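You operate a simulated robot arm through the tools that you are given. There is no shell and no other tool.

You run a simulated robot arm. Do the job below in one go: nothing can be reset, and whatever is moved stays where it is left.

JOB
Stop the drive case rocking: shim it level and lock the shims.
Fine: free the lock lever, draw the wrong shim, push in the one that the tilt gauge asks for.
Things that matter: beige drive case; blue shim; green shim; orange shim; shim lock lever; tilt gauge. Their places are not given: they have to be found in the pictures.

The check looks at the end state, three seconds after you hand in, the way a careful person would. Anything else that was tipped, shoved, dropped, spilled or broken makes it a failure.

ROBOT AND FRAMES
A 7-joint arm with a two-finger parallel gripper, fixed in place. Base frame: the origin is on the floor under the middle of its stand, x ahead of it, y to its left, z up; the work surface is at about z = 0.742. Units: m, rad, N and s.
With the tool pointing down near the work surface it reaches from about 0.36 to 0.78 m from the base axis. Its first joint turns from -2.496 to 2.496 rad. Payload 3 kg.
Tool frame: the origin (TCP) lies between the finger pads and is the grasp point; the fingertips stand 0.03 m ahead of it; z points along the fingers, y is the line along which they close. Largest opening 0.11 m; finger width 0.02, thickness 0.01; the body of the gripper, 0.048 by 0.112 m, starts 0.055 m behind the TCP.
Orientation is told as [roll, pitch, yaw] about the base's x, y, z axes, in that order, counted from this pose: with the fingers straight down and closing along the base's y, the tool's x points along the base's -x, its y along +y and its z along -z.

CONTROLS
- The arm moves only by the tool play_rows. Its argument "deltas" is a list of rows, each an object of numbers (a shift or turn left out is 0, a gripper value left out holds the last): "x", "y", "z": the shift along the base's x, y, z in m; "wx", "wy", "wz": the turn, a rotation vector about the base's x, y, z in degrees; "fingers": the finger opening in m, from 0 to 0.11. In form: [{"x": .., "y": .., "z": .., "wx": .., "wy": .., "wz": .., "fingers": ..}, ...]. A call has 1 to 20 rows; each row shifts and turns the commanded pose from where the row before left it. A row lasts 0.2 s, in which the tool goes at most 0.05 m and 0.15 rad; a call with a longer step from one row to the next is refused whole, and so is a gripper value outside its range. A pose out of reach is approached as far as the arm can. The call stops where the force on the tool passes 40 N (or 10 N more than at its start, if that is more) or the arm is blocked; 0.2 s more then pass. Each finger travels about 0.153 m/s and halts on what it meets, pressing with about 36 N; the grip force reading is that of the motor and also rises with nothing between the fingers. The clock runs only during rows and for 0.2 s after the last one: add rows that do not move to give the fingers time. The reply holds the time, the measured pose of the TCP, the force on the tool along the base axes, the opening and the grip force, in the units named above and with some noise, with the torque about the TCP (base axes, N m) and any sound that the robot's microphone picked up, and new pictures: "views" is both (left out), scene, wrist or none.
- Cameras (640 x 400 px; columns grow to the right, rows downward): "scene" is fixed at [0.2211, 0.6506, 1.4967]; the picture's right is [-0.88, -0.48, 0.00], its down [-0.21, 0.38, -0.90] and it looks along [0.44, -0.79, -0.43] (base axes); focal length 319 px, centre (320, 200). "wrist" rides on the gripper at [0.072, 0.017, -0.103] in the tool frame; the picture's right is [-0.23, 0.97, 0.00], its down [-0.76, -0.18, -0.62] and it looks along [-0.61, -0.14, 0.78] (tool axes); focal length 222 px, centre (320, 200).
- move_column(by): moves the trunk up (or, below 0, down) by that many m; the arm rides with it, the base frame stays. It gives what a move gives, with no picture.
- locate(camera, pixels): for up to 12 pixels [column, row] of the newest picture of that camera ("zoom" is the newest enlarged one), the place [x, y, z] in the base frame of the surface seen there, good to about 0.002 m. It takes no simulated time.
- inspect(camera, box): a new picture of the part [left, top, right, bottom] of that camera's present view, enlarged. It takes no simulated time.
- finish_job(): hands the job in; it is judged then, once.

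Leave the gripper open and the arm clear of the work at the hand-in unless told otherwise.

The tools are called after "Call:" as name(argument=value, ...) on one line, values as JSON. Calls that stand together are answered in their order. play_rows: Moves the arm, as the interface text tells. Its arguments: {"type":"object","properties":{"deltas":{"type":"array","items":{"type":"object","properties":{"x":{"type":"number"},"y":{"type":"number"},"z":{"type":"number"},"wx":{"type":"number"},"wy":{"type":"number"},"wz":{"type":"number"},"fingers":{"type":"number"}}}},"views":{"type":"string","enum":["both","scene","wrist","none"]}},"required":["deltas"]} The other tools are called the same way: move_column (by) moves the trunk up or down; locate (camera, pixels) gives the place of the surface under pixels of a picture; inspect (camera, box) takes an enlarged picture of a part of a camera's view; finish_job () hands the job in.

At the start:

```text
clock: 0.0
eef_pos: [0.5916, -0.2717, 1.115]
orientation: [0.0, 0.002, 0.001]
ft_force: [0.0, 1.0, -0.1]
moment: [0.0, 0.01, 0.01]
finger_gap: 0.1097
finger_force: 0.0
trunk travel left (down, up): [-0.375, 0.115]
```

scene: 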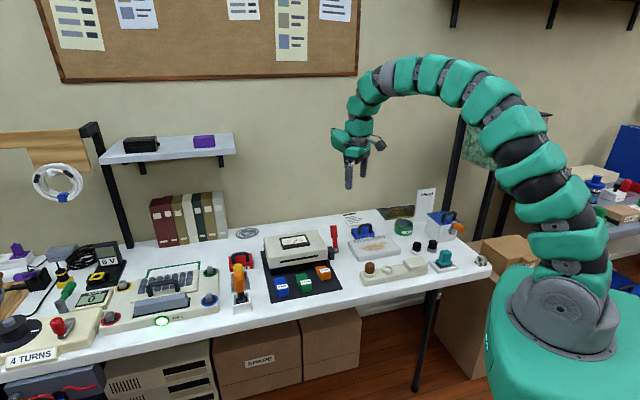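
wrist: 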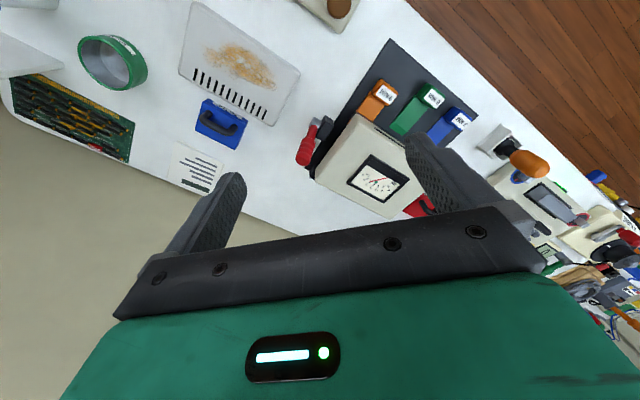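

I see the beige case on a dark mat around scene pixel (295,250), with the blue, green and orange shims in front of it and a red lever at (333,237). I'll enlarge both views to read the details.

Call:
inspect(camera="scene", box=[225, 215, 365, 305])

Call:
inspect(camera="wrist", box=[290, 40, 500, 220])

```text
4.44 times, centred on (295, 260) of scene
```

zoom: 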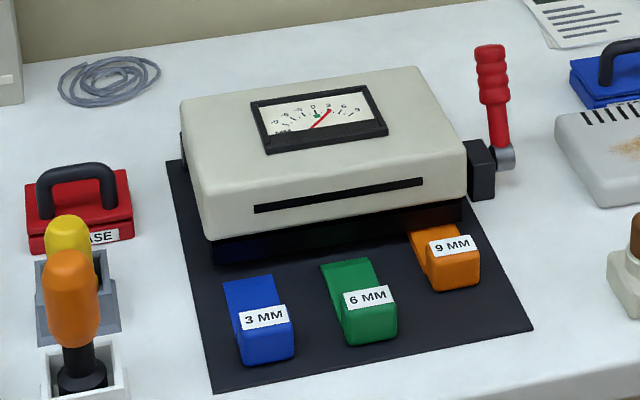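

```text
2.22 times, centred on (395, 130) of wrist
```

zoom: 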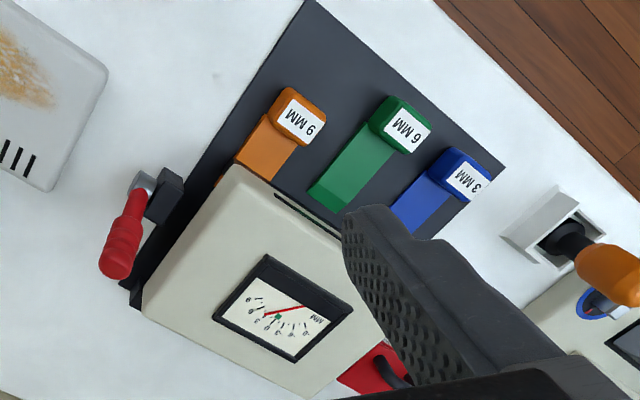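

The orange 9 MM shim looks inserted, with green 6 MM and blue 3 MM lying out on the mat. I'll enlarge the gauge dial next to read it.

Call:
inspect(camera="scene", box=[278, 230, 314, 252])

Call:
inspect(camera="wrist", box=[340, 145, 420, 210])

Call:
inspect(camera="scene", box=[270, 255, 345, 300])

Call:
inspect(camera="scene", box=[315, 220, 350, 265])

```text
16.00 times, centred on (296, 241) of scene
```

zoom: 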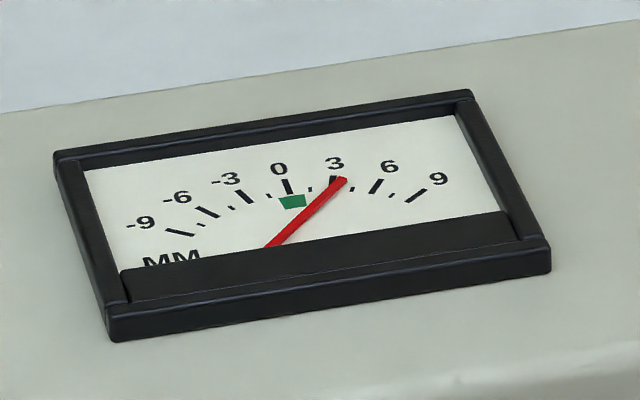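

```text
6.15 times, centred on (380, 178) of wrist
```

zoom: 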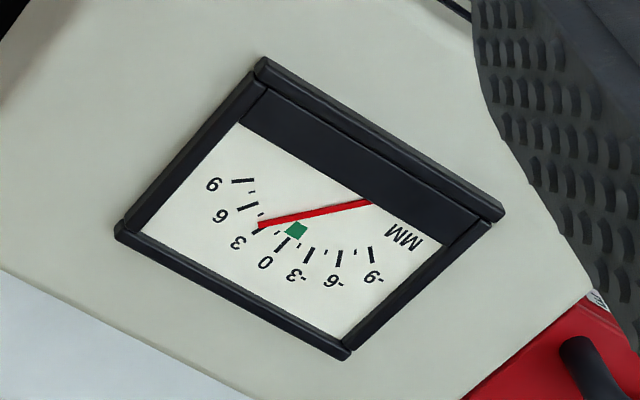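

```text
8.53 times, centred on (308, 278) of scene
```

zoom: 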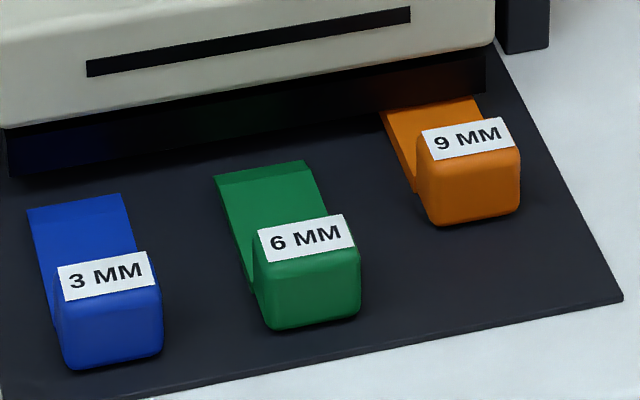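

```text
8.89 times, centred on (332, 242) of scene
```

zoom: 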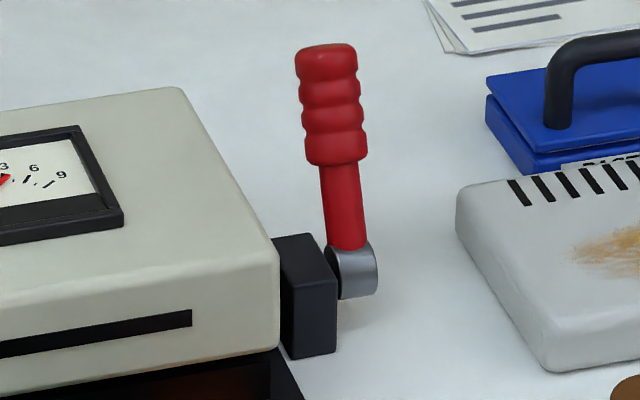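

The needle sits at about +3 mm with the 9 mm shim in, which suggests 9 − 3 = 6 mm. I'll check that again once the shim is drawn. Next I'll get base-frame positions of the case, shims and lever from the scene picture.

Call:
locate(camera="scene", pixels=[[265, 239], [319, 231], [272, 267], [327, 252], [282, 290], [277, 278], [305, 287], [301, 275], [324, 275], [318, 266], [333, 228], [335, 248]])

Call:
locate(camera="wrist", pixels=[[385, 93], [370, 106], [433, 97], [405, 120], [460, 117], [315, 150], [325, 122], [375, 118], [308, 150], [345, 108], [392, 40], [455, 128]])

```text
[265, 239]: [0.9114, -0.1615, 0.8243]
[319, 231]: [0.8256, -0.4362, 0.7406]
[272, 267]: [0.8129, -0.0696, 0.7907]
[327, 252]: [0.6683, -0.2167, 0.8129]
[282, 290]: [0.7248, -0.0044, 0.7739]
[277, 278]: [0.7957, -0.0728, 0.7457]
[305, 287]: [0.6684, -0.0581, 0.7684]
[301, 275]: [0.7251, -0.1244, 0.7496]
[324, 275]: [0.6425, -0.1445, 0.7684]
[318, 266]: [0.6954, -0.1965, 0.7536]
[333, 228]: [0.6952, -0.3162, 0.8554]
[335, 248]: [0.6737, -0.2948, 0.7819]
```

```text
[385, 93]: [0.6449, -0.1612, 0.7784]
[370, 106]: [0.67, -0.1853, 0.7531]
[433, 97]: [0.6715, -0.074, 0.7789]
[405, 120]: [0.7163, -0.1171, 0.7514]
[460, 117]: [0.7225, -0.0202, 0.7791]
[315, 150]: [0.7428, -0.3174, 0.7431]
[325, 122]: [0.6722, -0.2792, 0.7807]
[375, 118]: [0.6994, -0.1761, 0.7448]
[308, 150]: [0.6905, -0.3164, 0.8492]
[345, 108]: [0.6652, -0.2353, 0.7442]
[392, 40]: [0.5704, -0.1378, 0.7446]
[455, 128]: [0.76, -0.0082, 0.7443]
```

I need finer geometry, so I'll enlarge the shim area from the scene camera and locate precise points on it.

Call:
inspect(camera="scene", box=[260, 250, 350, 306])

```text
7.11 times, centred on (305, 278) of scene
```

zoom: 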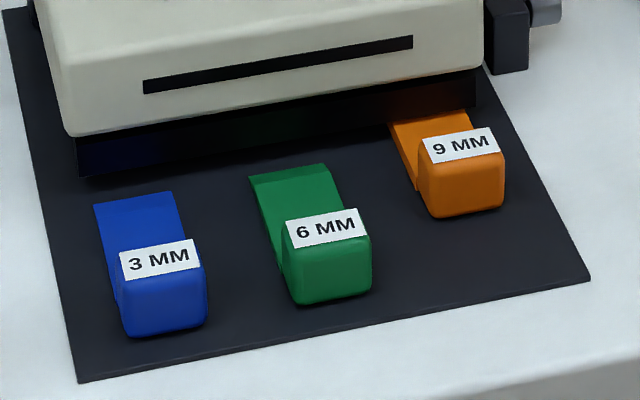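

Call:
locate(camera="zoom", pixels=[[96, 208], [170, 195], [122, 272], [198, 262], [128, 320], [202, 308], [252, 180], [322, 167], [287, 245], [362, 230], [298, 300], [368, 288]])

Call:
locate(camera="zoom", pixels=[[400, 130], [465, 115], [425, 160], [498, 150], [434, 212], [500, 200], [80, 378], [588, 276], [75, 130], [478, 68], [85, 172], [472, 105]])

Call:
locate(camera="zoom", pixels=[[495, 70], [525, 65], [410, 190], [400, 165], [150, 88], [410, 42], [285, 140], [120, 205], [290, 190], [440, 145], [330, 225], [160, 255]])

```text
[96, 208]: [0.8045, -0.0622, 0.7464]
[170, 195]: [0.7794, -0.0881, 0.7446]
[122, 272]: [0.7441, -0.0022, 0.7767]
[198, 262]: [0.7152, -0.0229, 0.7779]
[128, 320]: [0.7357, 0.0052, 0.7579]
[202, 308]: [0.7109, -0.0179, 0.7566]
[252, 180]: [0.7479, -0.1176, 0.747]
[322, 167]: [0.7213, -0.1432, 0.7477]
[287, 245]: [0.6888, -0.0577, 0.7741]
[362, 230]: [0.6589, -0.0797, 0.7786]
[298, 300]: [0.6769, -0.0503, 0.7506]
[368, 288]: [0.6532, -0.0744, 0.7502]
```

```text
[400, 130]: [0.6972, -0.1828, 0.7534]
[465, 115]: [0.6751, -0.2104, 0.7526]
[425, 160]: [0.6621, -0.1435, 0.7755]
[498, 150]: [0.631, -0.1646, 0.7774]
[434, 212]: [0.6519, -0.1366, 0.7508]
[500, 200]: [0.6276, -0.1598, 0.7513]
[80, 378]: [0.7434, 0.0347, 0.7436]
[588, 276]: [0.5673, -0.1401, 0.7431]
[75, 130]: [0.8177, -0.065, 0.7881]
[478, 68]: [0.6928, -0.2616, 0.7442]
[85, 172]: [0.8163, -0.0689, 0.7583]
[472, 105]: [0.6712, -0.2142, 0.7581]
```

```text
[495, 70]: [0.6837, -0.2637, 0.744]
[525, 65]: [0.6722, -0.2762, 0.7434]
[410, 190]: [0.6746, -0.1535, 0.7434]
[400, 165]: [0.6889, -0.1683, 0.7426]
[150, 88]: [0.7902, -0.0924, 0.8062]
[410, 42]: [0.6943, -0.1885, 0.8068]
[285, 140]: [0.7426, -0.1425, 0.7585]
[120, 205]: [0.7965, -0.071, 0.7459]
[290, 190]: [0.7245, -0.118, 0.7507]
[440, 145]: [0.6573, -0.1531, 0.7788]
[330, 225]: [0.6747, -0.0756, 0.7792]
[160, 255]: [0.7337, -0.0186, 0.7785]
```

Working from these points, everything is set at 45°. I use u = (x−y)/√2 for the insertion direction and v = −(x+y)/√2 for picture-right.
- **Case front:** at u≈0.626.
- **Lanes:** blue v≈−0.507, green v≈−0.426, orange v≈−0.348.
- **Orange shim:** pushed in about 0.043 m further than the other two.
- **Lever:** pivots near u≈0.685, v≈−0.268 and leans away (+u).

Next I'll turn the gripper −45° and lower it a little for a closer wrist view of the lever and front.

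Call:
play_rows(deltas=[{"x": -0.003, "y": 0.0125, "z": -0.025, "wz": -7.5}, {"x": -0.003, "y": 0.0125, "z": -0.025, "wz": -7.5}, {"x": -0.003, "y": 0.0125, "z": -0.025, "wz": -7.5}, {"x": -0.003, "y": 0.0125, "z": -0.025, "wz": -7.5}, {"x": -0.003, "y": 0.0125, "z": -0.025, "wz": -7.5}, {"x": -0.001, "y": 0.0125, "z": -0.025, "wz": -7.5}, {}], views="both")

```text
clock: 1.6
eef_pos: [0.5746, -0.1958, 0.9657]
orientation: [0.0, 0.003, -0.788]
ft_force: [-0.5, 0.2, 0.2]
moment: [0.0, 0.0, 0.0]
finger_gap: 0.1101
finger_force: 0.2
trunk travel left (down, up): [-0.375, 0.115]
```

scene: 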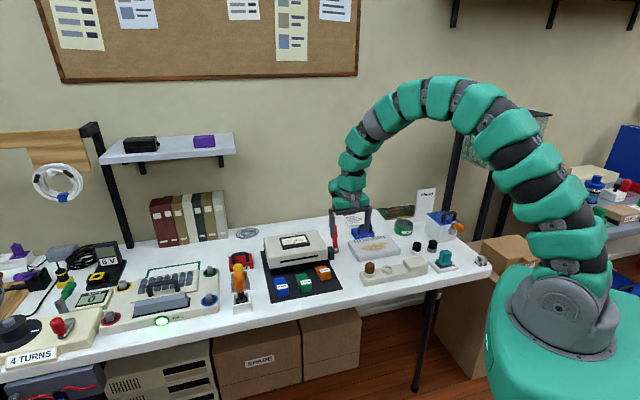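
wrist: 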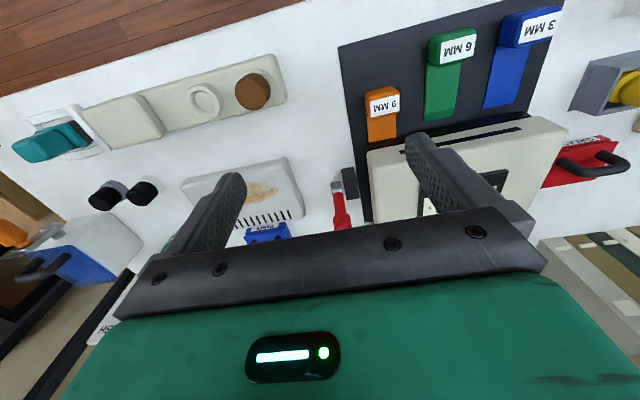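

The wrist picture is upside down relative to the scene, with the far side at the bottom. The lever shows at about (340,200) and the 9 MM shim at (382,110). I'll enlarge those areas.

Call:
inspect(camera="wrist", box=[300, 120, 440, 230])

Call:
inspect(camera="wrist", box=[340, 0, 570, 160])

Call:
inspect(camera="scene", box=[300, 205, 390, 265])

```text
3.64 times, centred on (370, 175) of wrist
```

zoom: 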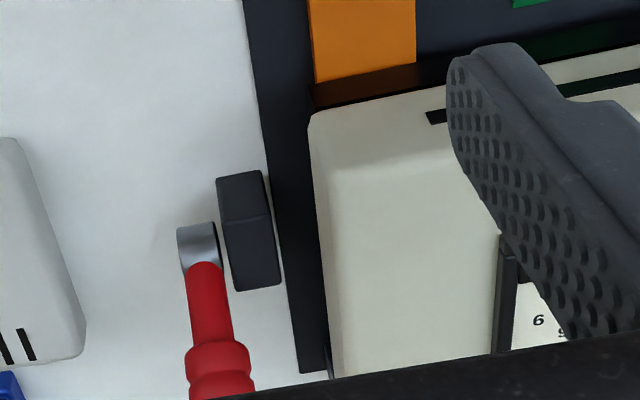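

```text
2.50 times, centred on (455, 80) of wrist
```

zoom: 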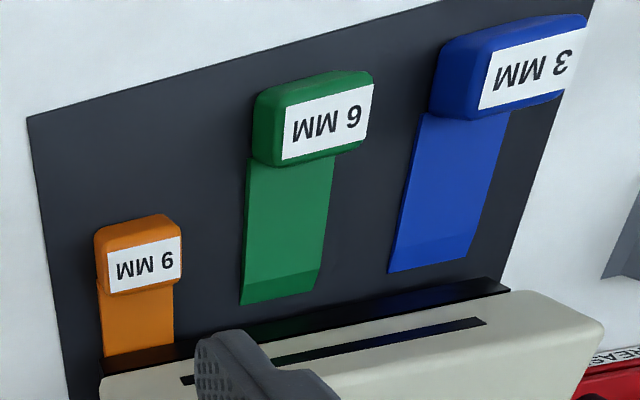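

```text
6.67 times, centred on (345, 235) of scene
```

zoom: 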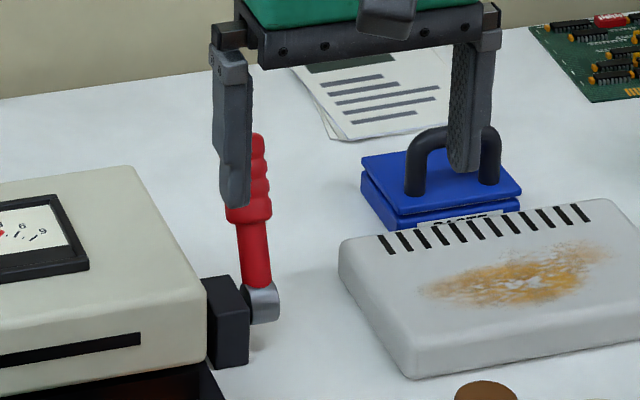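

I'll locate lever points in this scene zoom: hub, shaft, and knob bottom and top.

Call:
locate(camera="zoom", pixels=[[265, 305], [252, 250], [252, 215], [258, 185], [260, 140], [225, 310], [245, 345], [345, 250], [410, 370], [370, 160], [365, 200], [518, 195]])

Call:
inspect(camera="scene", box=[330, 200, 390, 240])

Call:
inspect(camera="scene", box=[400, 180, 470, 240])

```text
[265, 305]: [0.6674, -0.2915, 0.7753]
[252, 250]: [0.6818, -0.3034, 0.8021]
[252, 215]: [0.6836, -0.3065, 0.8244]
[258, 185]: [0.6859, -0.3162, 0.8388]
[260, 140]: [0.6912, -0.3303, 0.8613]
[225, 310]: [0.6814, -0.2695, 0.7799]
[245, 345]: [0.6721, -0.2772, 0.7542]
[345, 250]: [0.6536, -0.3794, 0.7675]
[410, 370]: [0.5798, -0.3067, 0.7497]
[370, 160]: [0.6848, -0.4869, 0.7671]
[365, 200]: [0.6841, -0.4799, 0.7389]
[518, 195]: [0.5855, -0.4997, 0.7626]
```

```text
10.00 times, centred on (360, 220) of scene
```

zoom: 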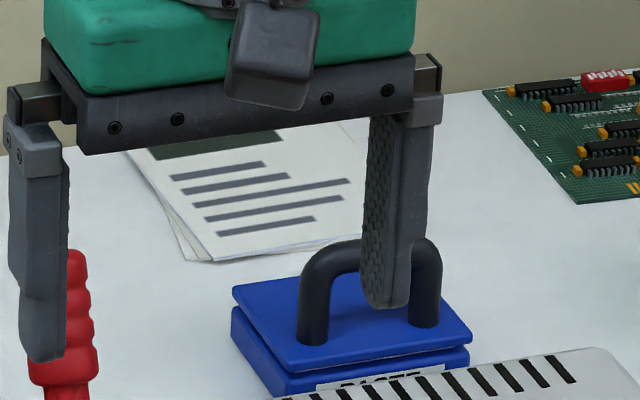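

```text
6.67 times, centred on (435, 210) of scene
```

zoom: 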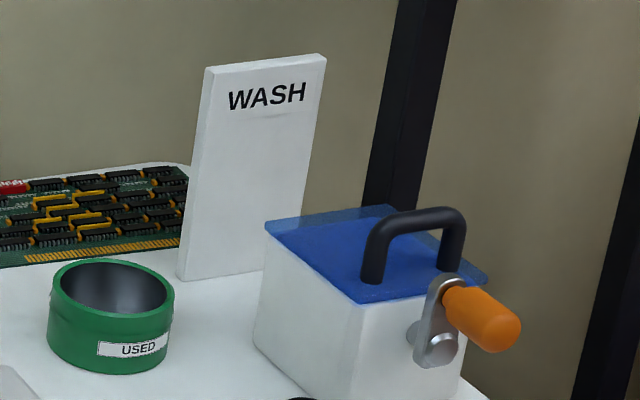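

The lever hub is near u≈0.69, z≈0.778. It leans about 25° toward +u, with the knob around z 0.83–0.87. I'll go above the knob with fingers opened to 0.06 m and look again before descending.

Call:
play_rows(deltas=[{"x": 0.0213, "y": -0.0212, "fingers": 0.06}, {"x": 0.0213, "y": -0.0212}, {"x": 0.0213, "y": -0.0212}, {"x": 0.0213, "y": -0.0212}, {"x": 0.0213, "y": -0.0212}, {"x": 0.0213, "y": -0.0212}, {}], views="both")

```text
clock: 3.2
eef_pos: [0.7028, -0.3241, 0.9649]
orientation: [0.0, -0.002, -0.786]
ft_force: [-0.8, -0.3, -0.4]
moment: [0.0, 0.0, 0.02]
finger_gap: 0.0599
finger_force: 0.0
trunk travel left (down, up): [-0.375, 0.115]
```

scene: 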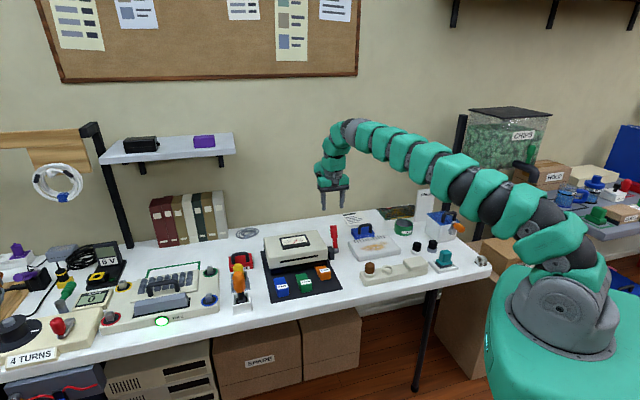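
wrist: 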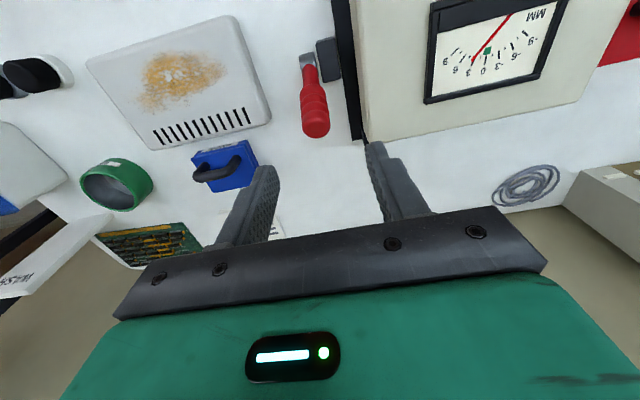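

The lever is clear at wrist (312,95). I'll enlarge it and locate its knob axis.

Call:
inspect(camera="wrist", box=[270, 30, 370, 145])

Call:
inspect(camera="wrist", box=[420, 0, 570, 105])

Call:
locate(camera="wrist", pixels=[[307, 60], [310, 78], [313, 95], [316, 115], [318, 130], [328, 50], [328, 75], [303, 115], [328, 115], [362, 130], [360, 60], [335, 0]])

Call:
inspect(camera="scene", box=[300, 205, 380, 265])

```text
3.48 times, centred on (320, 88) of wrist
```

zoom: 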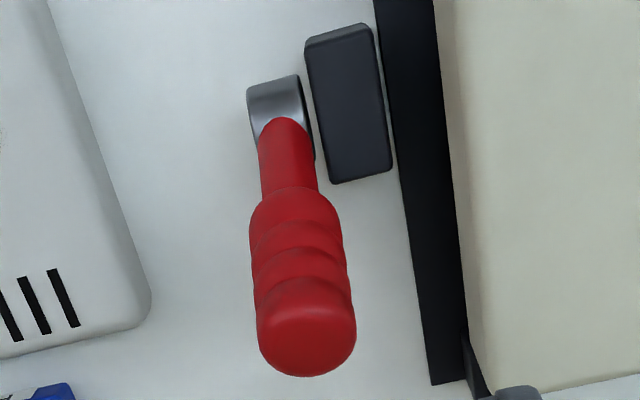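

```text
3.81 times, centred on (495, 52) of wrist
```

zoom: 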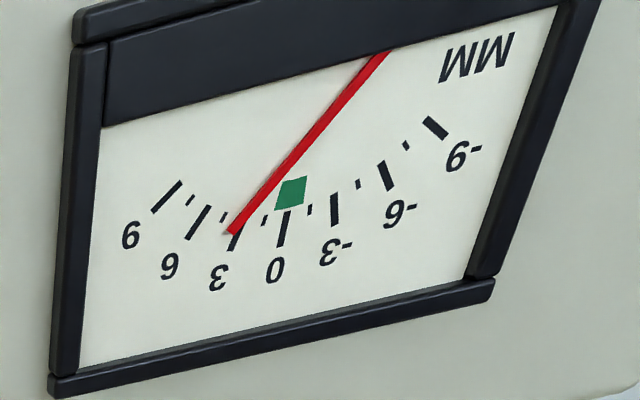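

```text
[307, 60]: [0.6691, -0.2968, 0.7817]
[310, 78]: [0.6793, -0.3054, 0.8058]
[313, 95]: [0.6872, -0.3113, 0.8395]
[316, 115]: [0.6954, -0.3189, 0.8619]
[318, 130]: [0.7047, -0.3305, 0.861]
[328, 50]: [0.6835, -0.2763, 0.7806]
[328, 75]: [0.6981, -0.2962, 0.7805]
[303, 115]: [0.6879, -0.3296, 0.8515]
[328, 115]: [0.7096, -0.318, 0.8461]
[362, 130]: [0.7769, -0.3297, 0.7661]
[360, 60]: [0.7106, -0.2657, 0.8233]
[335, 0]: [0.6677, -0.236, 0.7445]
```

```text
6.67 times, centred on (340, 235) of scene
```

zoom: 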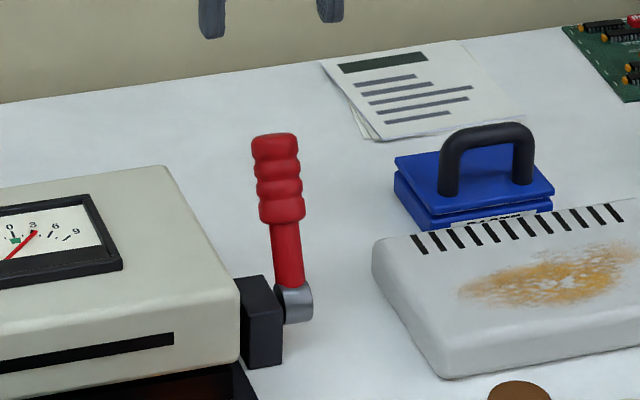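

The knob axis is at v≈−0.265 and the knob middle is near u≈0.72, z≈0.848. I'll descend over the knob with the fingers straddling it.

Call:
play_rows(deltas=[{"x": -0.0063, "y": 0.0024, "z": -0.025}, {"z": -0.025}, {"z": -0.025}, {"z": -0.025}, {"z": -0.015}, {}], views="both")

```text
clock: 4.6
eef_pos: [0.6973, -0.3224, 0.8497]
orientation: [0.0, 0.002, -0.786]
ft_force: [0.1, 0.0, -0.3]
moment: [0.01, -0.01, 0.0]
finger_gap: 0.0604
finger_force: 0.0
trunk travel left (down, up): [-0.375, 0.115]
```

scene: 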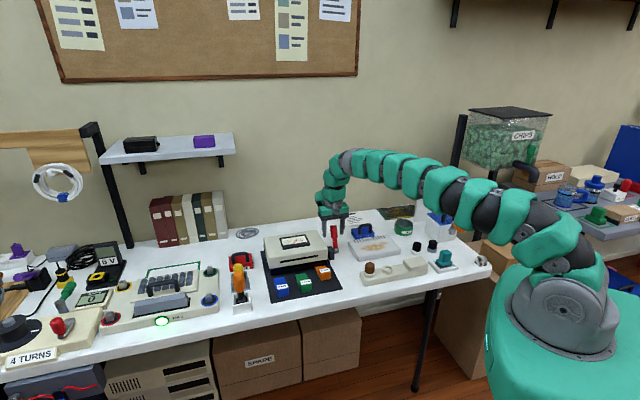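
wrist: 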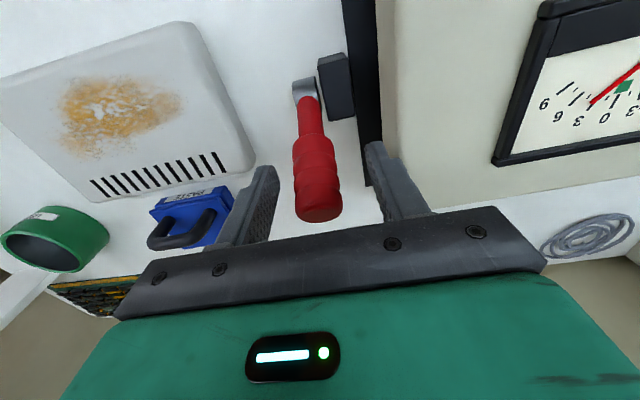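

The TCP projects at about wrist (320,189), which is right on the knob. I'll close gently on it.

Call:
locate(camera="wrist", pixels=[[318, 190], [318, 210], [316, 160], [300, 185], [336, 185]])

Call:
play_rows(deltas=[{"fingers": 0.04}, {"fingers": 0.03}, {"fingers": 0.022}, {"fingers": 0.018}, {}], views="both")

```text
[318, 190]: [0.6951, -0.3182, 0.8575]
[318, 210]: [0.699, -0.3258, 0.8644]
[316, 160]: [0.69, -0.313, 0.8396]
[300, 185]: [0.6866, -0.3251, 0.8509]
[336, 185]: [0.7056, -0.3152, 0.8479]
```

```text
clock: 5.8
eef_pos: [0.6945, -0.3238, 0.8503]
orientation: [-0.003, 0.0, -0.789]
ft_force: [-15.2, -12.0, -3.4]
moment: [-0.33, 0.13, -0.35]
finger_gap: 0.0278
finger_force: 44.8
trunk travel left (down, up): [-0.375, 0.115]
```

scene: 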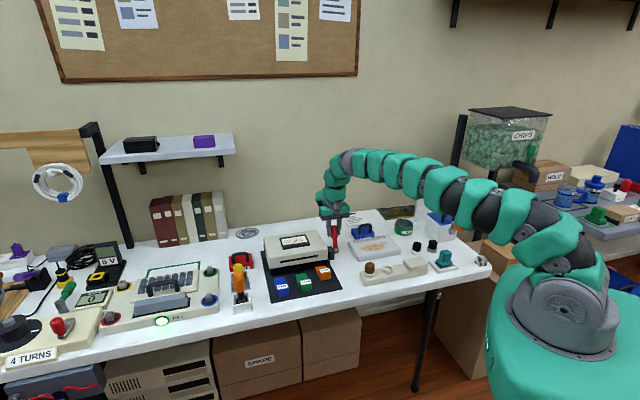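
wrist: 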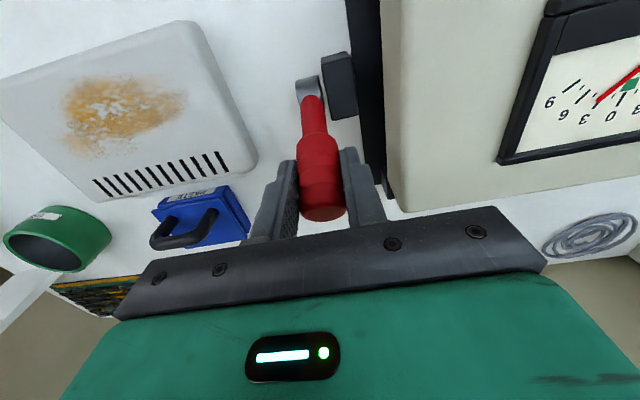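

The knob is gripped at 0.028 m, with a sideways pull of about 19 N because I'm slightly off centre. I'll recentre by 3 mm in +v, then try a small move toward −u (to the front) and watch the force.

Call:
play_rows(deltas=[{"x": -0.0022, "y": -0.0022}, {}], views="none")

Call:
play_rows(deltas=[{"x": -0.0035, "y": 0.0035, "z": 0.0015}, {"x": -0.0035, "y": 0.0035, "z": 0.0015}, {}], views="wrist")

```text
clock: 6.4
eef_pos: [0.6966, -0.3234, 0.8498]
orientation: [0.0, 0.002, -0.783]
ft_force: [-6.3, -1.4, -7.2]
moment: [0.1, -0.22, -0.11]
finger_gap: 0.0278
finger_force: 45.2
trunk travel left (down, up): [-0.375, 0.115]
```

```text
clock: 7.2
eef_pos: [0.6905, -0.319, 0.8537]
orientation: [0.002, -0.002, -0.785]
ft_force: [15.2, -9.5, -1.1]
moment: [-1.06, -0.89, 0.05]
finger_gap: 0.0276
finger_force: 44.9
trunk travel left (down, up): [-0.375, 0.115]
```

wrist: 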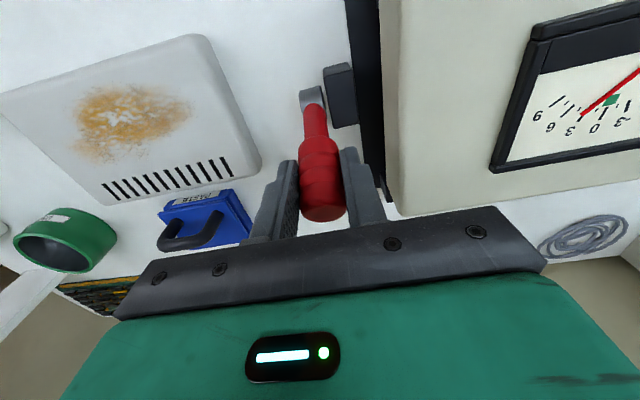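

The lever followed about 7 mm with about 17 N of resistance, which looks like friction or a detent. I'll continue along the arc in small steps.

Call:
play_rows(deltas=[{"x": -0.0035, "y": 0.0035, "z": 0.001}, {"x": -0.0035, "y": 0.0035, "z": 0.001}, {}], views="wrist")

```text
clock: 8.0
eef_pos: [0.6813, -0.3077, 0.8534]
orientation: [-0.002, 0.007, -0.783]
ft_force: [-0.6, 8.5, -5.8]
moment: [0.59, 0.14, 0.15]
finger_gap: 0.028
finger_force: 44.5
trunk travel left (down, up): [-0.375, 0.115]
```

wrist: 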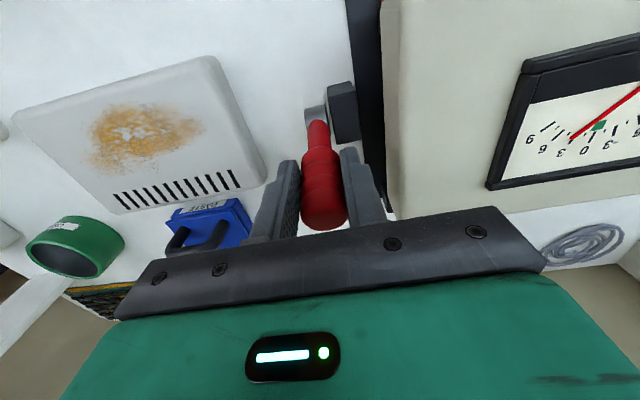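

The lever snapped over a resistance and now follows freely. I'll carry on along the arc toward the front in small steps.

Call:
play_rows(deltas=[{"x": -0.005, "y": 0.005, "z": 0.0}, {"x": -0.005, "y": 0.005, "z": -0.001}, {"x": -0.005, "y": 0.005, "z": -0.0015}, {}], views="wrist")

```text
clock: 9.0
eef_pos: [0.6665, -0.2961, 0.854]
orientation: [0.0, -0.001, -0.785]
ft_force: [12.3, -6.3, 18.2]
moment: [-0.84, -0.79, -0.11]
finger_gap: 0.0244
finger_force: 45.4
trunk travel left (down, up): [-0.375, 0.115]
```

wrist: 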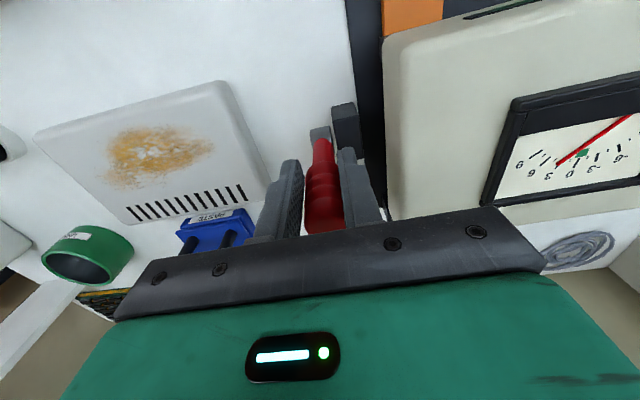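

The grip slipped a little: gap 0.0244, 13 N in u, 18 N up. I'll check the lever angle from the scene before going further.

Call:
inspect(camera="scene", box=[300, 205, 380, 265])

Call:
locate(camera="wrist", pixels=[[322, 155], [322, 180], [323, 200], [324, 220], [320, 135]])

```text
6.67 times, centred on (340, 235) of scene
```

zoom: 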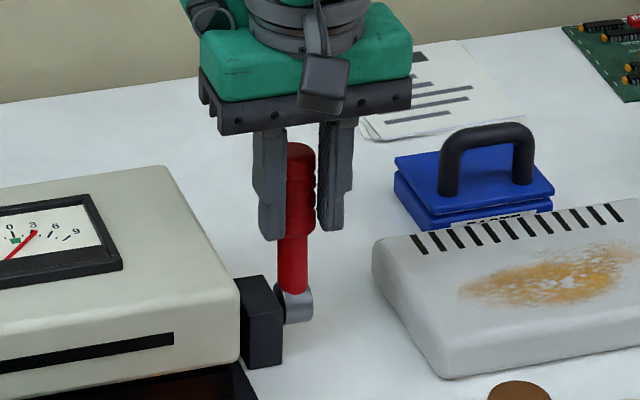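

```text
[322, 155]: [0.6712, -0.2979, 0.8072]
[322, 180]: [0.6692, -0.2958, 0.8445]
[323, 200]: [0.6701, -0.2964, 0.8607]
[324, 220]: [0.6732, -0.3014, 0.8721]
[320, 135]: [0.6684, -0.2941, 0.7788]
```

The lever is now close to vertical. The resistance is mostly the grip itself: about 1.15 N·m about v because I hold the tool upright while the knob turns. I'll open, recentre on the knob (+u 14 mm) and look, so I can then rotate the tool together with the lever.

Call:
play_rows(deltas=[{"fingers": 0.05}, {}, {"x": 0.005, "y": -0.005}, {"x": 0.005, "y": -0.005}, {}], views="both")

Call:
inspect(camera="scene", box=[300, 205, 380, 265])

Call:
locate(camera="wrist", pixels=[[320, 145], [320, 170], [320, 190], [322, 210], [320, 125], [305, 180], [335, 180]])

```text
clock: 10.2
eef_pos: [0.6766, -0.3058, 0.8537]
orientation: [-0.001, 0.0, -0.787]
ft_force: [0.6, 0.1, 0.1]
moment: [-0.01, 0.02, -0.01]
finger_gap: 0.0501
finger_force: 0.0
trunk travel left (down, up): [-0.375, 0.115]
```

scene: 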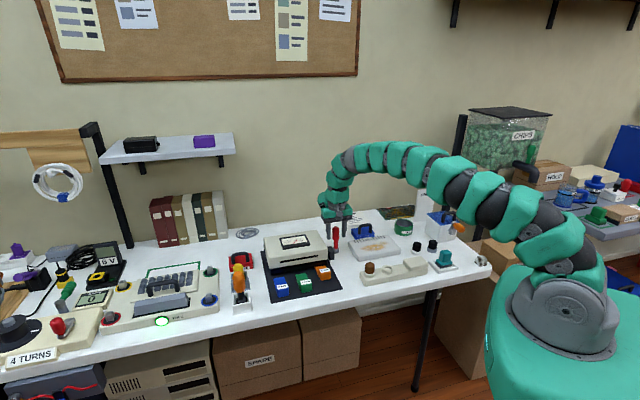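
wrist: 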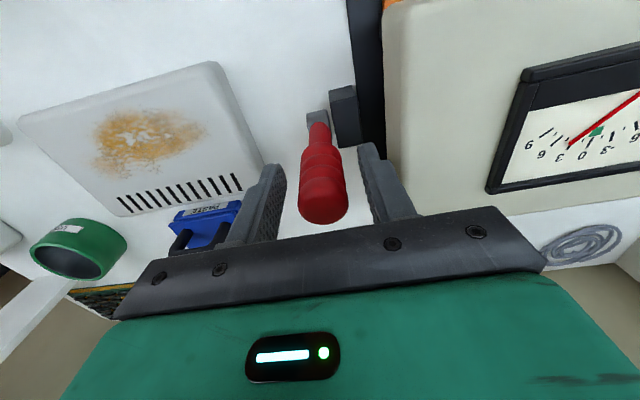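

```text
6.67 times, centred on (340, 235) of scene
```

zoom: 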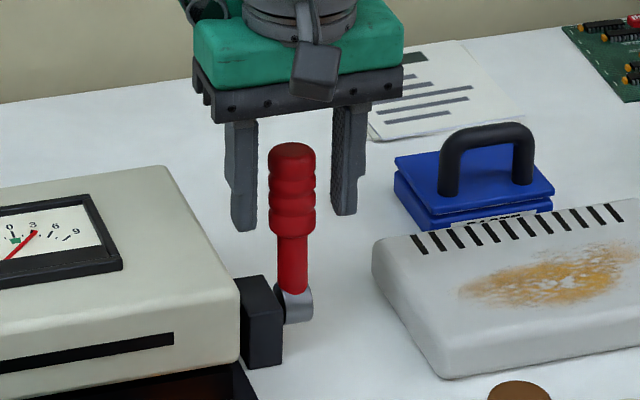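

```text
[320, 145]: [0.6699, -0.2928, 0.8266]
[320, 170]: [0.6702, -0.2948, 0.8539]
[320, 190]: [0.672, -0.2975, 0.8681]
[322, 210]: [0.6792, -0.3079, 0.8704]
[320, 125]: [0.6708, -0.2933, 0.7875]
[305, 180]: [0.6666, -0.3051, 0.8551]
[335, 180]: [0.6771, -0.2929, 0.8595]
```

The lever stays where I left it, near vertical, and I'm now centred on the knob. I'll grip it again and swing it toward the front, tilting the tool with it by 5° per row.

Call:
play_rows(deltas=[{"fingers": 0.035}, {"fingers": 0.022}, {}, {}], views="none")

Call:
play_rows(deltas=[{"x": -0.00495, "y": 0.00495, "z": 0.0, "wx": -3.54, "wy": -3.54}, {"x": -0.00495, "y": 0.00495, "z": -0.0005, "wx": -3.54, "wy": -3.54}, {"x": -0.0048, "y": 0.0048, "z": -0.0011, "wx": -3.54, "wy": -3.54}, {}], views="both")

```text
clock: 11.2
eef_pos: [0.6761, -0.3059, 0.854]
orientation: [0.001, 0.0, -0.785]
ft_force: [6.8, 4.5, 1.7]
moment: [0.03, -0.18, 0.13]
finger_gap: 0.0278
finger_force: 45.2
trunk travel left (down, up): [-0.375, 0.115]
```

```text
clock: 12.2
eef_pos: [0.6627, -0.2889, 0.8524]
orientation: [0.001, -0.263, -0.784]
ft_force: [14.9, 4.1, 5.5]
moment: [-0.41, -0.68, 0.3]
finger_gap: 0.0278
finger_force: 44.9
trunk travel left (down, up): [-0.375, 0.115]
```

scene: 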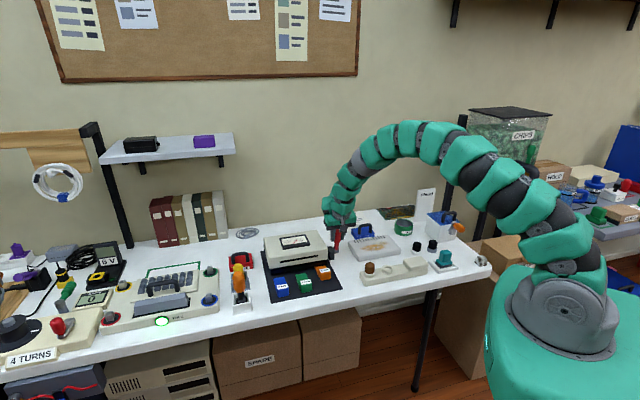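
wrist: 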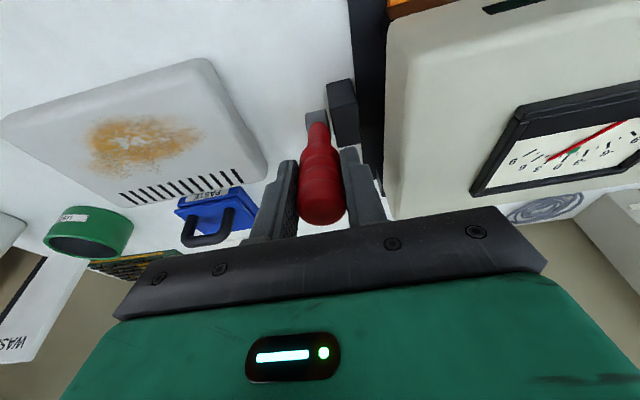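

The lever follows with only about 8 N, so I'll continue along the arc, correcting 2 mm sideways.

Call:
play_rows(deltas=[{"x": -0.0034, "y": 0.0062, "z": -0.0017, "wx": -3.54, "wy": -3.54}, {"x": -0.0047, "y": 0.0047, "z": -0.0023, "wx": -3.54, "wy": -3.54}, {"x": -0.0045, "y": 0.0045, "z": -0.0028, "wx": -3.54, "wy": -3.54}, {}], views="both")

```text
clock: 13.0
eef_pos: [0.6521, -0.28, 0.8469]
orientation: [0.026, -0.479, -0.823]
ft_force: [5.9, 3.3, -0.6]
moment: [-0.33, 0.05, -0.05]
finger_gap: 0.0283
finger_force: 6.3
trunk travel left (down, up): [-0.375, 0.115]
stopped in row 3: the force on the tool passed its limit at 60 N (the readings are from after the stop); the commanded pose is now the measured one
```

scene: 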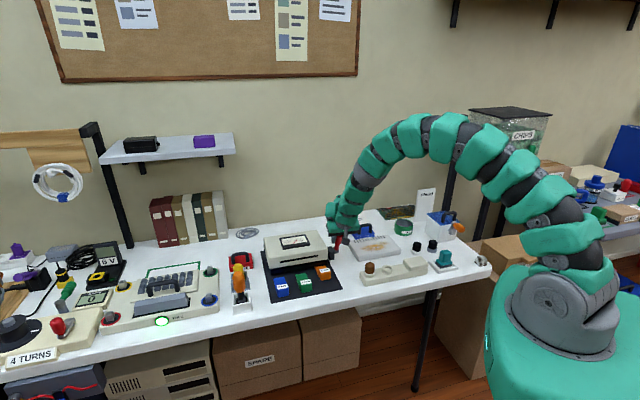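
wrist: 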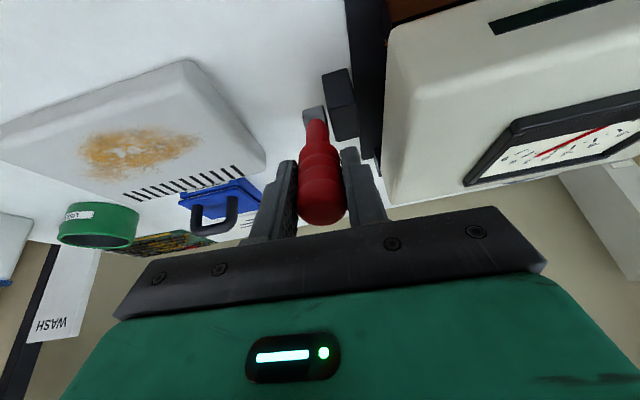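

A 60 N spike stopped the move near −25°, so the lever may have reached its front stop. I'll check the lever, the gripper's clearance to the case, and the gauge.

Call:
inspect(camera="scene", box=[300, 200, 390, 265])

Call:
inspect(camera="scene", box=[245, 215, 365, 305])

Call:
locate(camera="wrist", pixels=[[318, 130], [320, 150], [322, 175], [322, 200], [315, 112], [335, 75], [370, 150], [385, 190]])

```text
6.15 times, centred on (345, 232) of scene
```

zoom: 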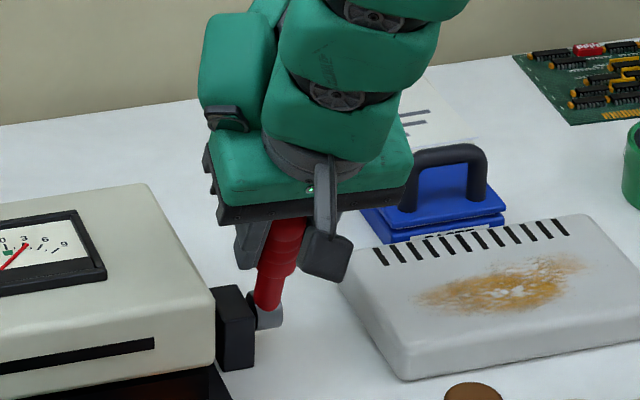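

```text
4.44 times, centred on (305, 260) of scene
```

zoom: 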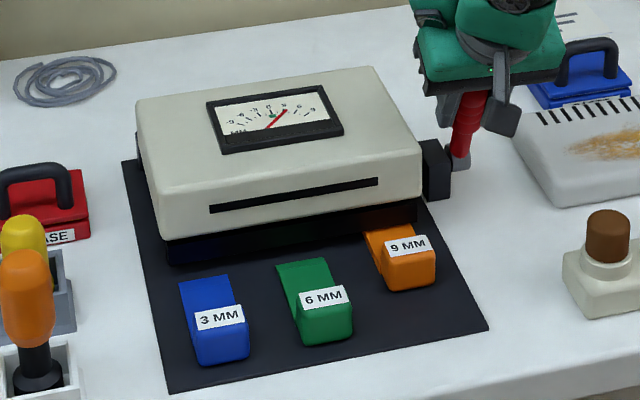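

```text
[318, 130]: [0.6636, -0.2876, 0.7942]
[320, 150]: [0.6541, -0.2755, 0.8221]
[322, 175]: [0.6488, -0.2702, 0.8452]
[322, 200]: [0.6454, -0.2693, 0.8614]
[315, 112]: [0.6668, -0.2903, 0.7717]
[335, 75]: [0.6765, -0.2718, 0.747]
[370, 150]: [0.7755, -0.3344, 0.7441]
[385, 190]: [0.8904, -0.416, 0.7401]
```

The lever now leans about 25° to the front, roughly mirroring its starting angle, and it came up hard against its stop. That looks like the free position. I'll open, back off along the lever axis, bring the tool upright, and take a look.

Call:
play_rows(deltas=[{"fingers": 0.055}, {}, {"x": -0.0064, "y": 0.0064, "z": 0.018}, {"x": -0.0064, "y": 0.0064, "z": 0.018}, {"x": -0.0064, "y": 0.0064, "z": 0.018}, {"z": 0.02, "wx": 3.54, "wy": 3.54}, {"z": 0.01, "wx": 3.54, "wy": 3.54}, {"wx": 3.54, "wy": 3.54}, {"wx": 3.54, "wy": 3.54}, {"wx": 3.54, "wy": 3.54}, {}], views="both")

Call:
inspect(camera="scene", box=[245, 215, 365, 305])

```text
clock: 15.4
eef_pos: [0.6312, -0.2623, 0.932]
orientation: [0.008, -0.04, -0.819]
ft_force: [-0.4, 0.1, -0.1]
moment: [0.0, 0.04, 0.03]
finger_gap: 0.055
finger_force: 0.0
trunk travel left (down, up): [-0.375, 0.115]
```

scene: 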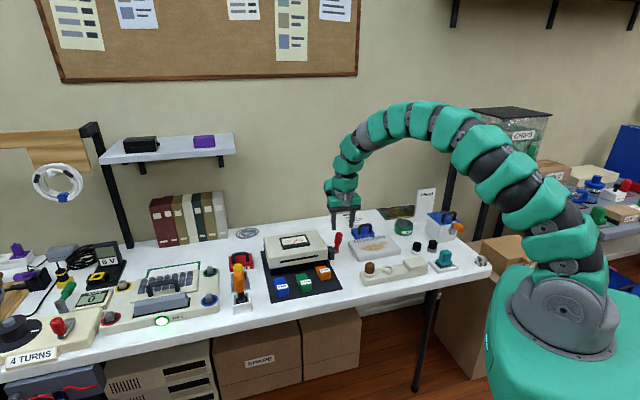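
wrist: 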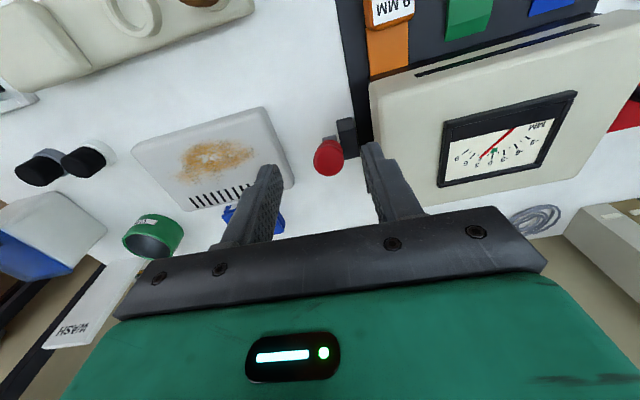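

```text
4.44 times, centred on (305, 260) of scene
```

zoom: 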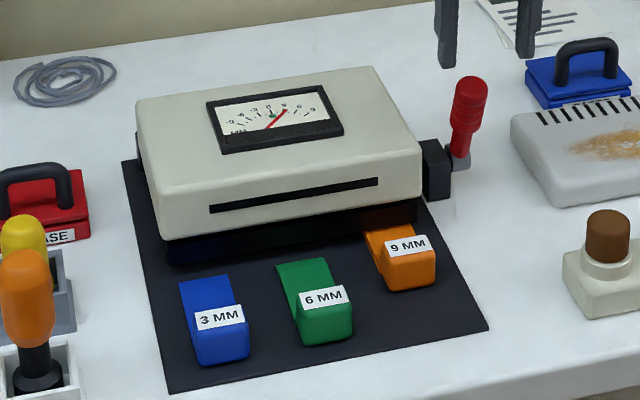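

The lever stands in the front position and the gauge still shows +3. Next I'll straighten the tool and move above the orange shim's handle, around u≈0.57, v≈−0.348.

Call:
play_rows(deltas=[{"x": 0.0044, "y": 0.02625, "wx": 1.3, "wy": 1.95, "wz": 1.9}, {"x": 0.0044, "y": 0.02625}, {"x": 0.0044, "y": 0.02625}, {"x": 0.0044, "y": 0.02625}, {}, {}], views="both")

```text
clock: 16.8
eef_pos: [0.6487, -0.1562, 0.9306]
orientation: [0.0, -0.002, -0.788]
ft_force: [-0.6, -0.1, 0.1]
moment: [-0.02, -0.02, 0.02]
finger_gap: 0.0552
finger_force: 0.1
trunk travel left (down, up): [-0.375, 0.115]
```

scene: 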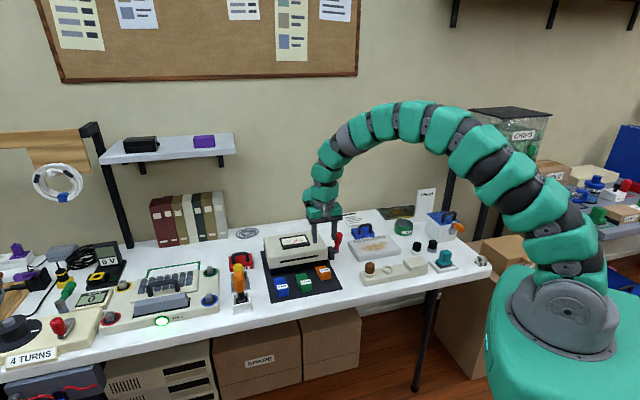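
wrist: 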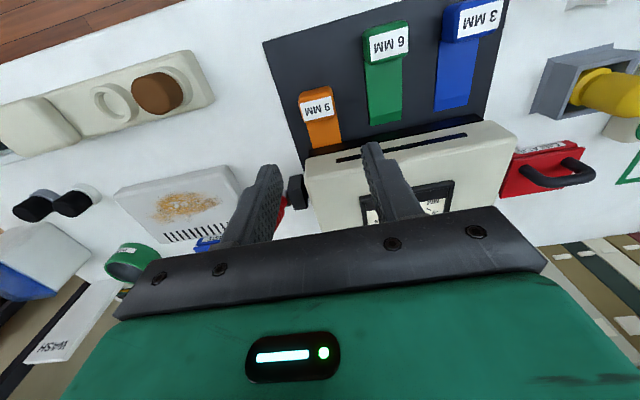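

The orange handle is at wrist (318,105). I'll enlarge it and locate its edges for a precise grip.

Call:
inspect(camera="wrist", box=[285, 70, 365, 160])

```text
4.44 times, centred on (325, 115) of wrist
```

zoom: 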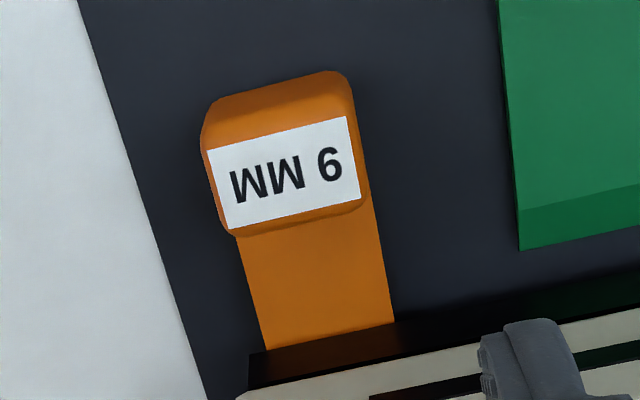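

Call:
locate(camera="zoom", pixels=[[215, 105], [345, 80], [228, 228], [362, 192], [240, 240], [368, 205], [270, 110], [300, 215], [245, 260], [375, 240], [265, 345], [392, 320]])

Call:
locate(camera="zoom", pixels=[[310, 280], [320, 330], [325, 380], [260, 365], [280, 75], [530, 245], [520, 210], [510, 100]])

Call:
locate(camera="wrist", pixels=[[370, 35], [405, 27], [372, 60], [408, 52], [373, 90], [400, 85], [372, 122], [402, 116]])

```text
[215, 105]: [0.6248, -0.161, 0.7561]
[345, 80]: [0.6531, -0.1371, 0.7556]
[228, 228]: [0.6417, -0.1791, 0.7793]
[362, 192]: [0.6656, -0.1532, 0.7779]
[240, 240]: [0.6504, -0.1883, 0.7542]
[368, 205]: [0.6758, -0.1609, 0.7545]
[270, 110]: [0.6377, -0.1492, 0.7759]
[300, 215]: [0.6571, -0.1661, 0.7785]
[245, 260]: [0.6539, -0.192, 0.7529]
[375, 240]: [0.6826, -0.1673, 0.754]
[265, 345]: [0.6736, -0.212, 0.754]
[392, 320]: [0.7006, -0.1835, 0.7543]
```

```text
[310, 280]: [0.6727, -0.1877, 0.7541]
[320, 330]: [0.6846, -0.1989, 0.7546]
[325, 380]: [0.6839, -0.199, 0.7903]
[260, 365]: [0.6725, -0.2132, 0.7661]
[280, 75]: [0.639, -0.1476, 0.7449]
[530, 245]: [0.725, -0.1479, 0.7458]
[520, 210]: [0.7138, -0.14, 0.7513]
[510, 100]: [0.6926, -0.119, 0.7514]
```

```text
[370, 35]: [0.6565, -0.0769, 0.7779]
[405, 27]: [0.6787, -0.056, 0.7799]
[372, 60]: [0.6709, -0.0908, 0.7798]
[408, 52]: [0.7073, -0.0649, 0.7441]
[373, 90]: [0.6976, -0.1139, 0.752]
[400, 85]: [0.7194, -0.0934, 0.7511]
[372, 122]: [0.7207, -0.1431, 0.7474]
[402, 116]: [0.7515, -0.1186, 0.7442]
```

The orange handle spans u 0.556–0.584, with its centre at v≈−0.346, its top at z 0.779 and a width of about 0.037. I'll descend to TCP z≈0.780 with the fingers on both sides.

Call:
play_rows(deltas=[{"x": -0.0009, "y": -0.0023, "z": -0.026, "fingers": 0.06}, {"z": -0.026}, {"z": -0.026}, {"z": -0.026}, {"z": -0.026}, {"z": -0.01}, {"z": -0.01}, {}], views="both")

Call:
inspect(camera="scene", box=[270, 220, 360, 300])

```text
clock: 18.6
eef_pos: [0.6468, -0.1615, 0.7811]
orientation: [0.001, -0.002, -0.788]
ft_force: [-0.1, -0.4, 0.4]
moment: [0.02, 0.0, -0.03]
finger_gap: 0.0601
finger_force: 0.1
trunk travel left (down, up): [-0.375, 0.115]
```

scene: 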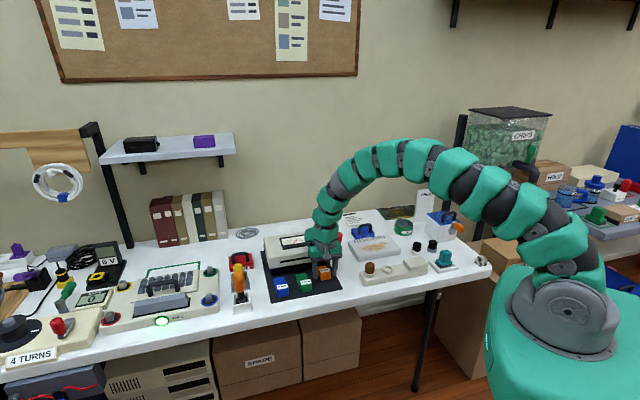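
wrist: 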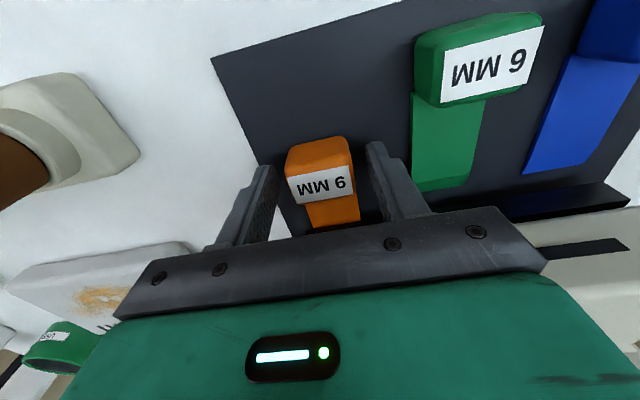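

```text
5.00 times, centred on (315, 260) of scene
```

zoom: 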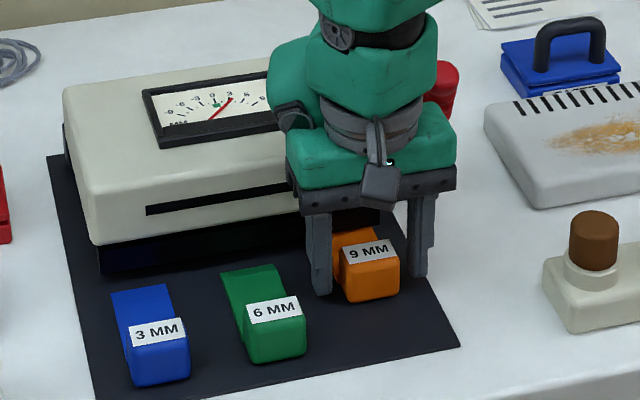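

The fingers straddle the orange handle well: it's centred at wrist x≈321, with the TCP at 320. I'll close on it.

Call:
play_rows(deltas=[{"fingers": 0.045}, {"fingers": 0.035}, {"fingers": 0.03}, {}], views="wrist")

```text
clock: 19.6
eef_pos: [0.6477, -0.1594, 0.7812]
orientation: [-0.001, -0.004, -0.787]
ft_force: [4.9, 7.2, -1.4]
moment: [0.13, -0.58, 0.49]
finger_gap: 0.0396
finger_force: 45.0
trunk travel left (down, up): [-0.375, 0.115]
```

wrist: 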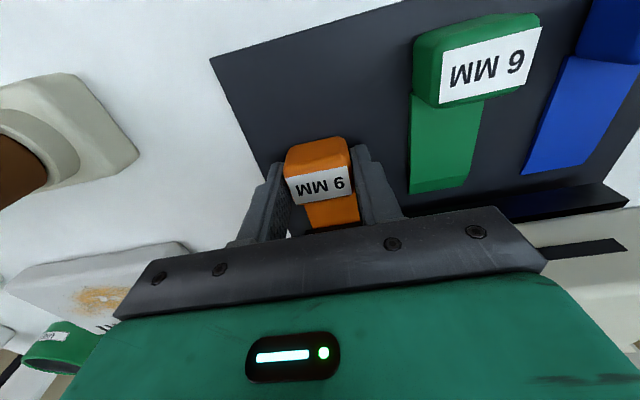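

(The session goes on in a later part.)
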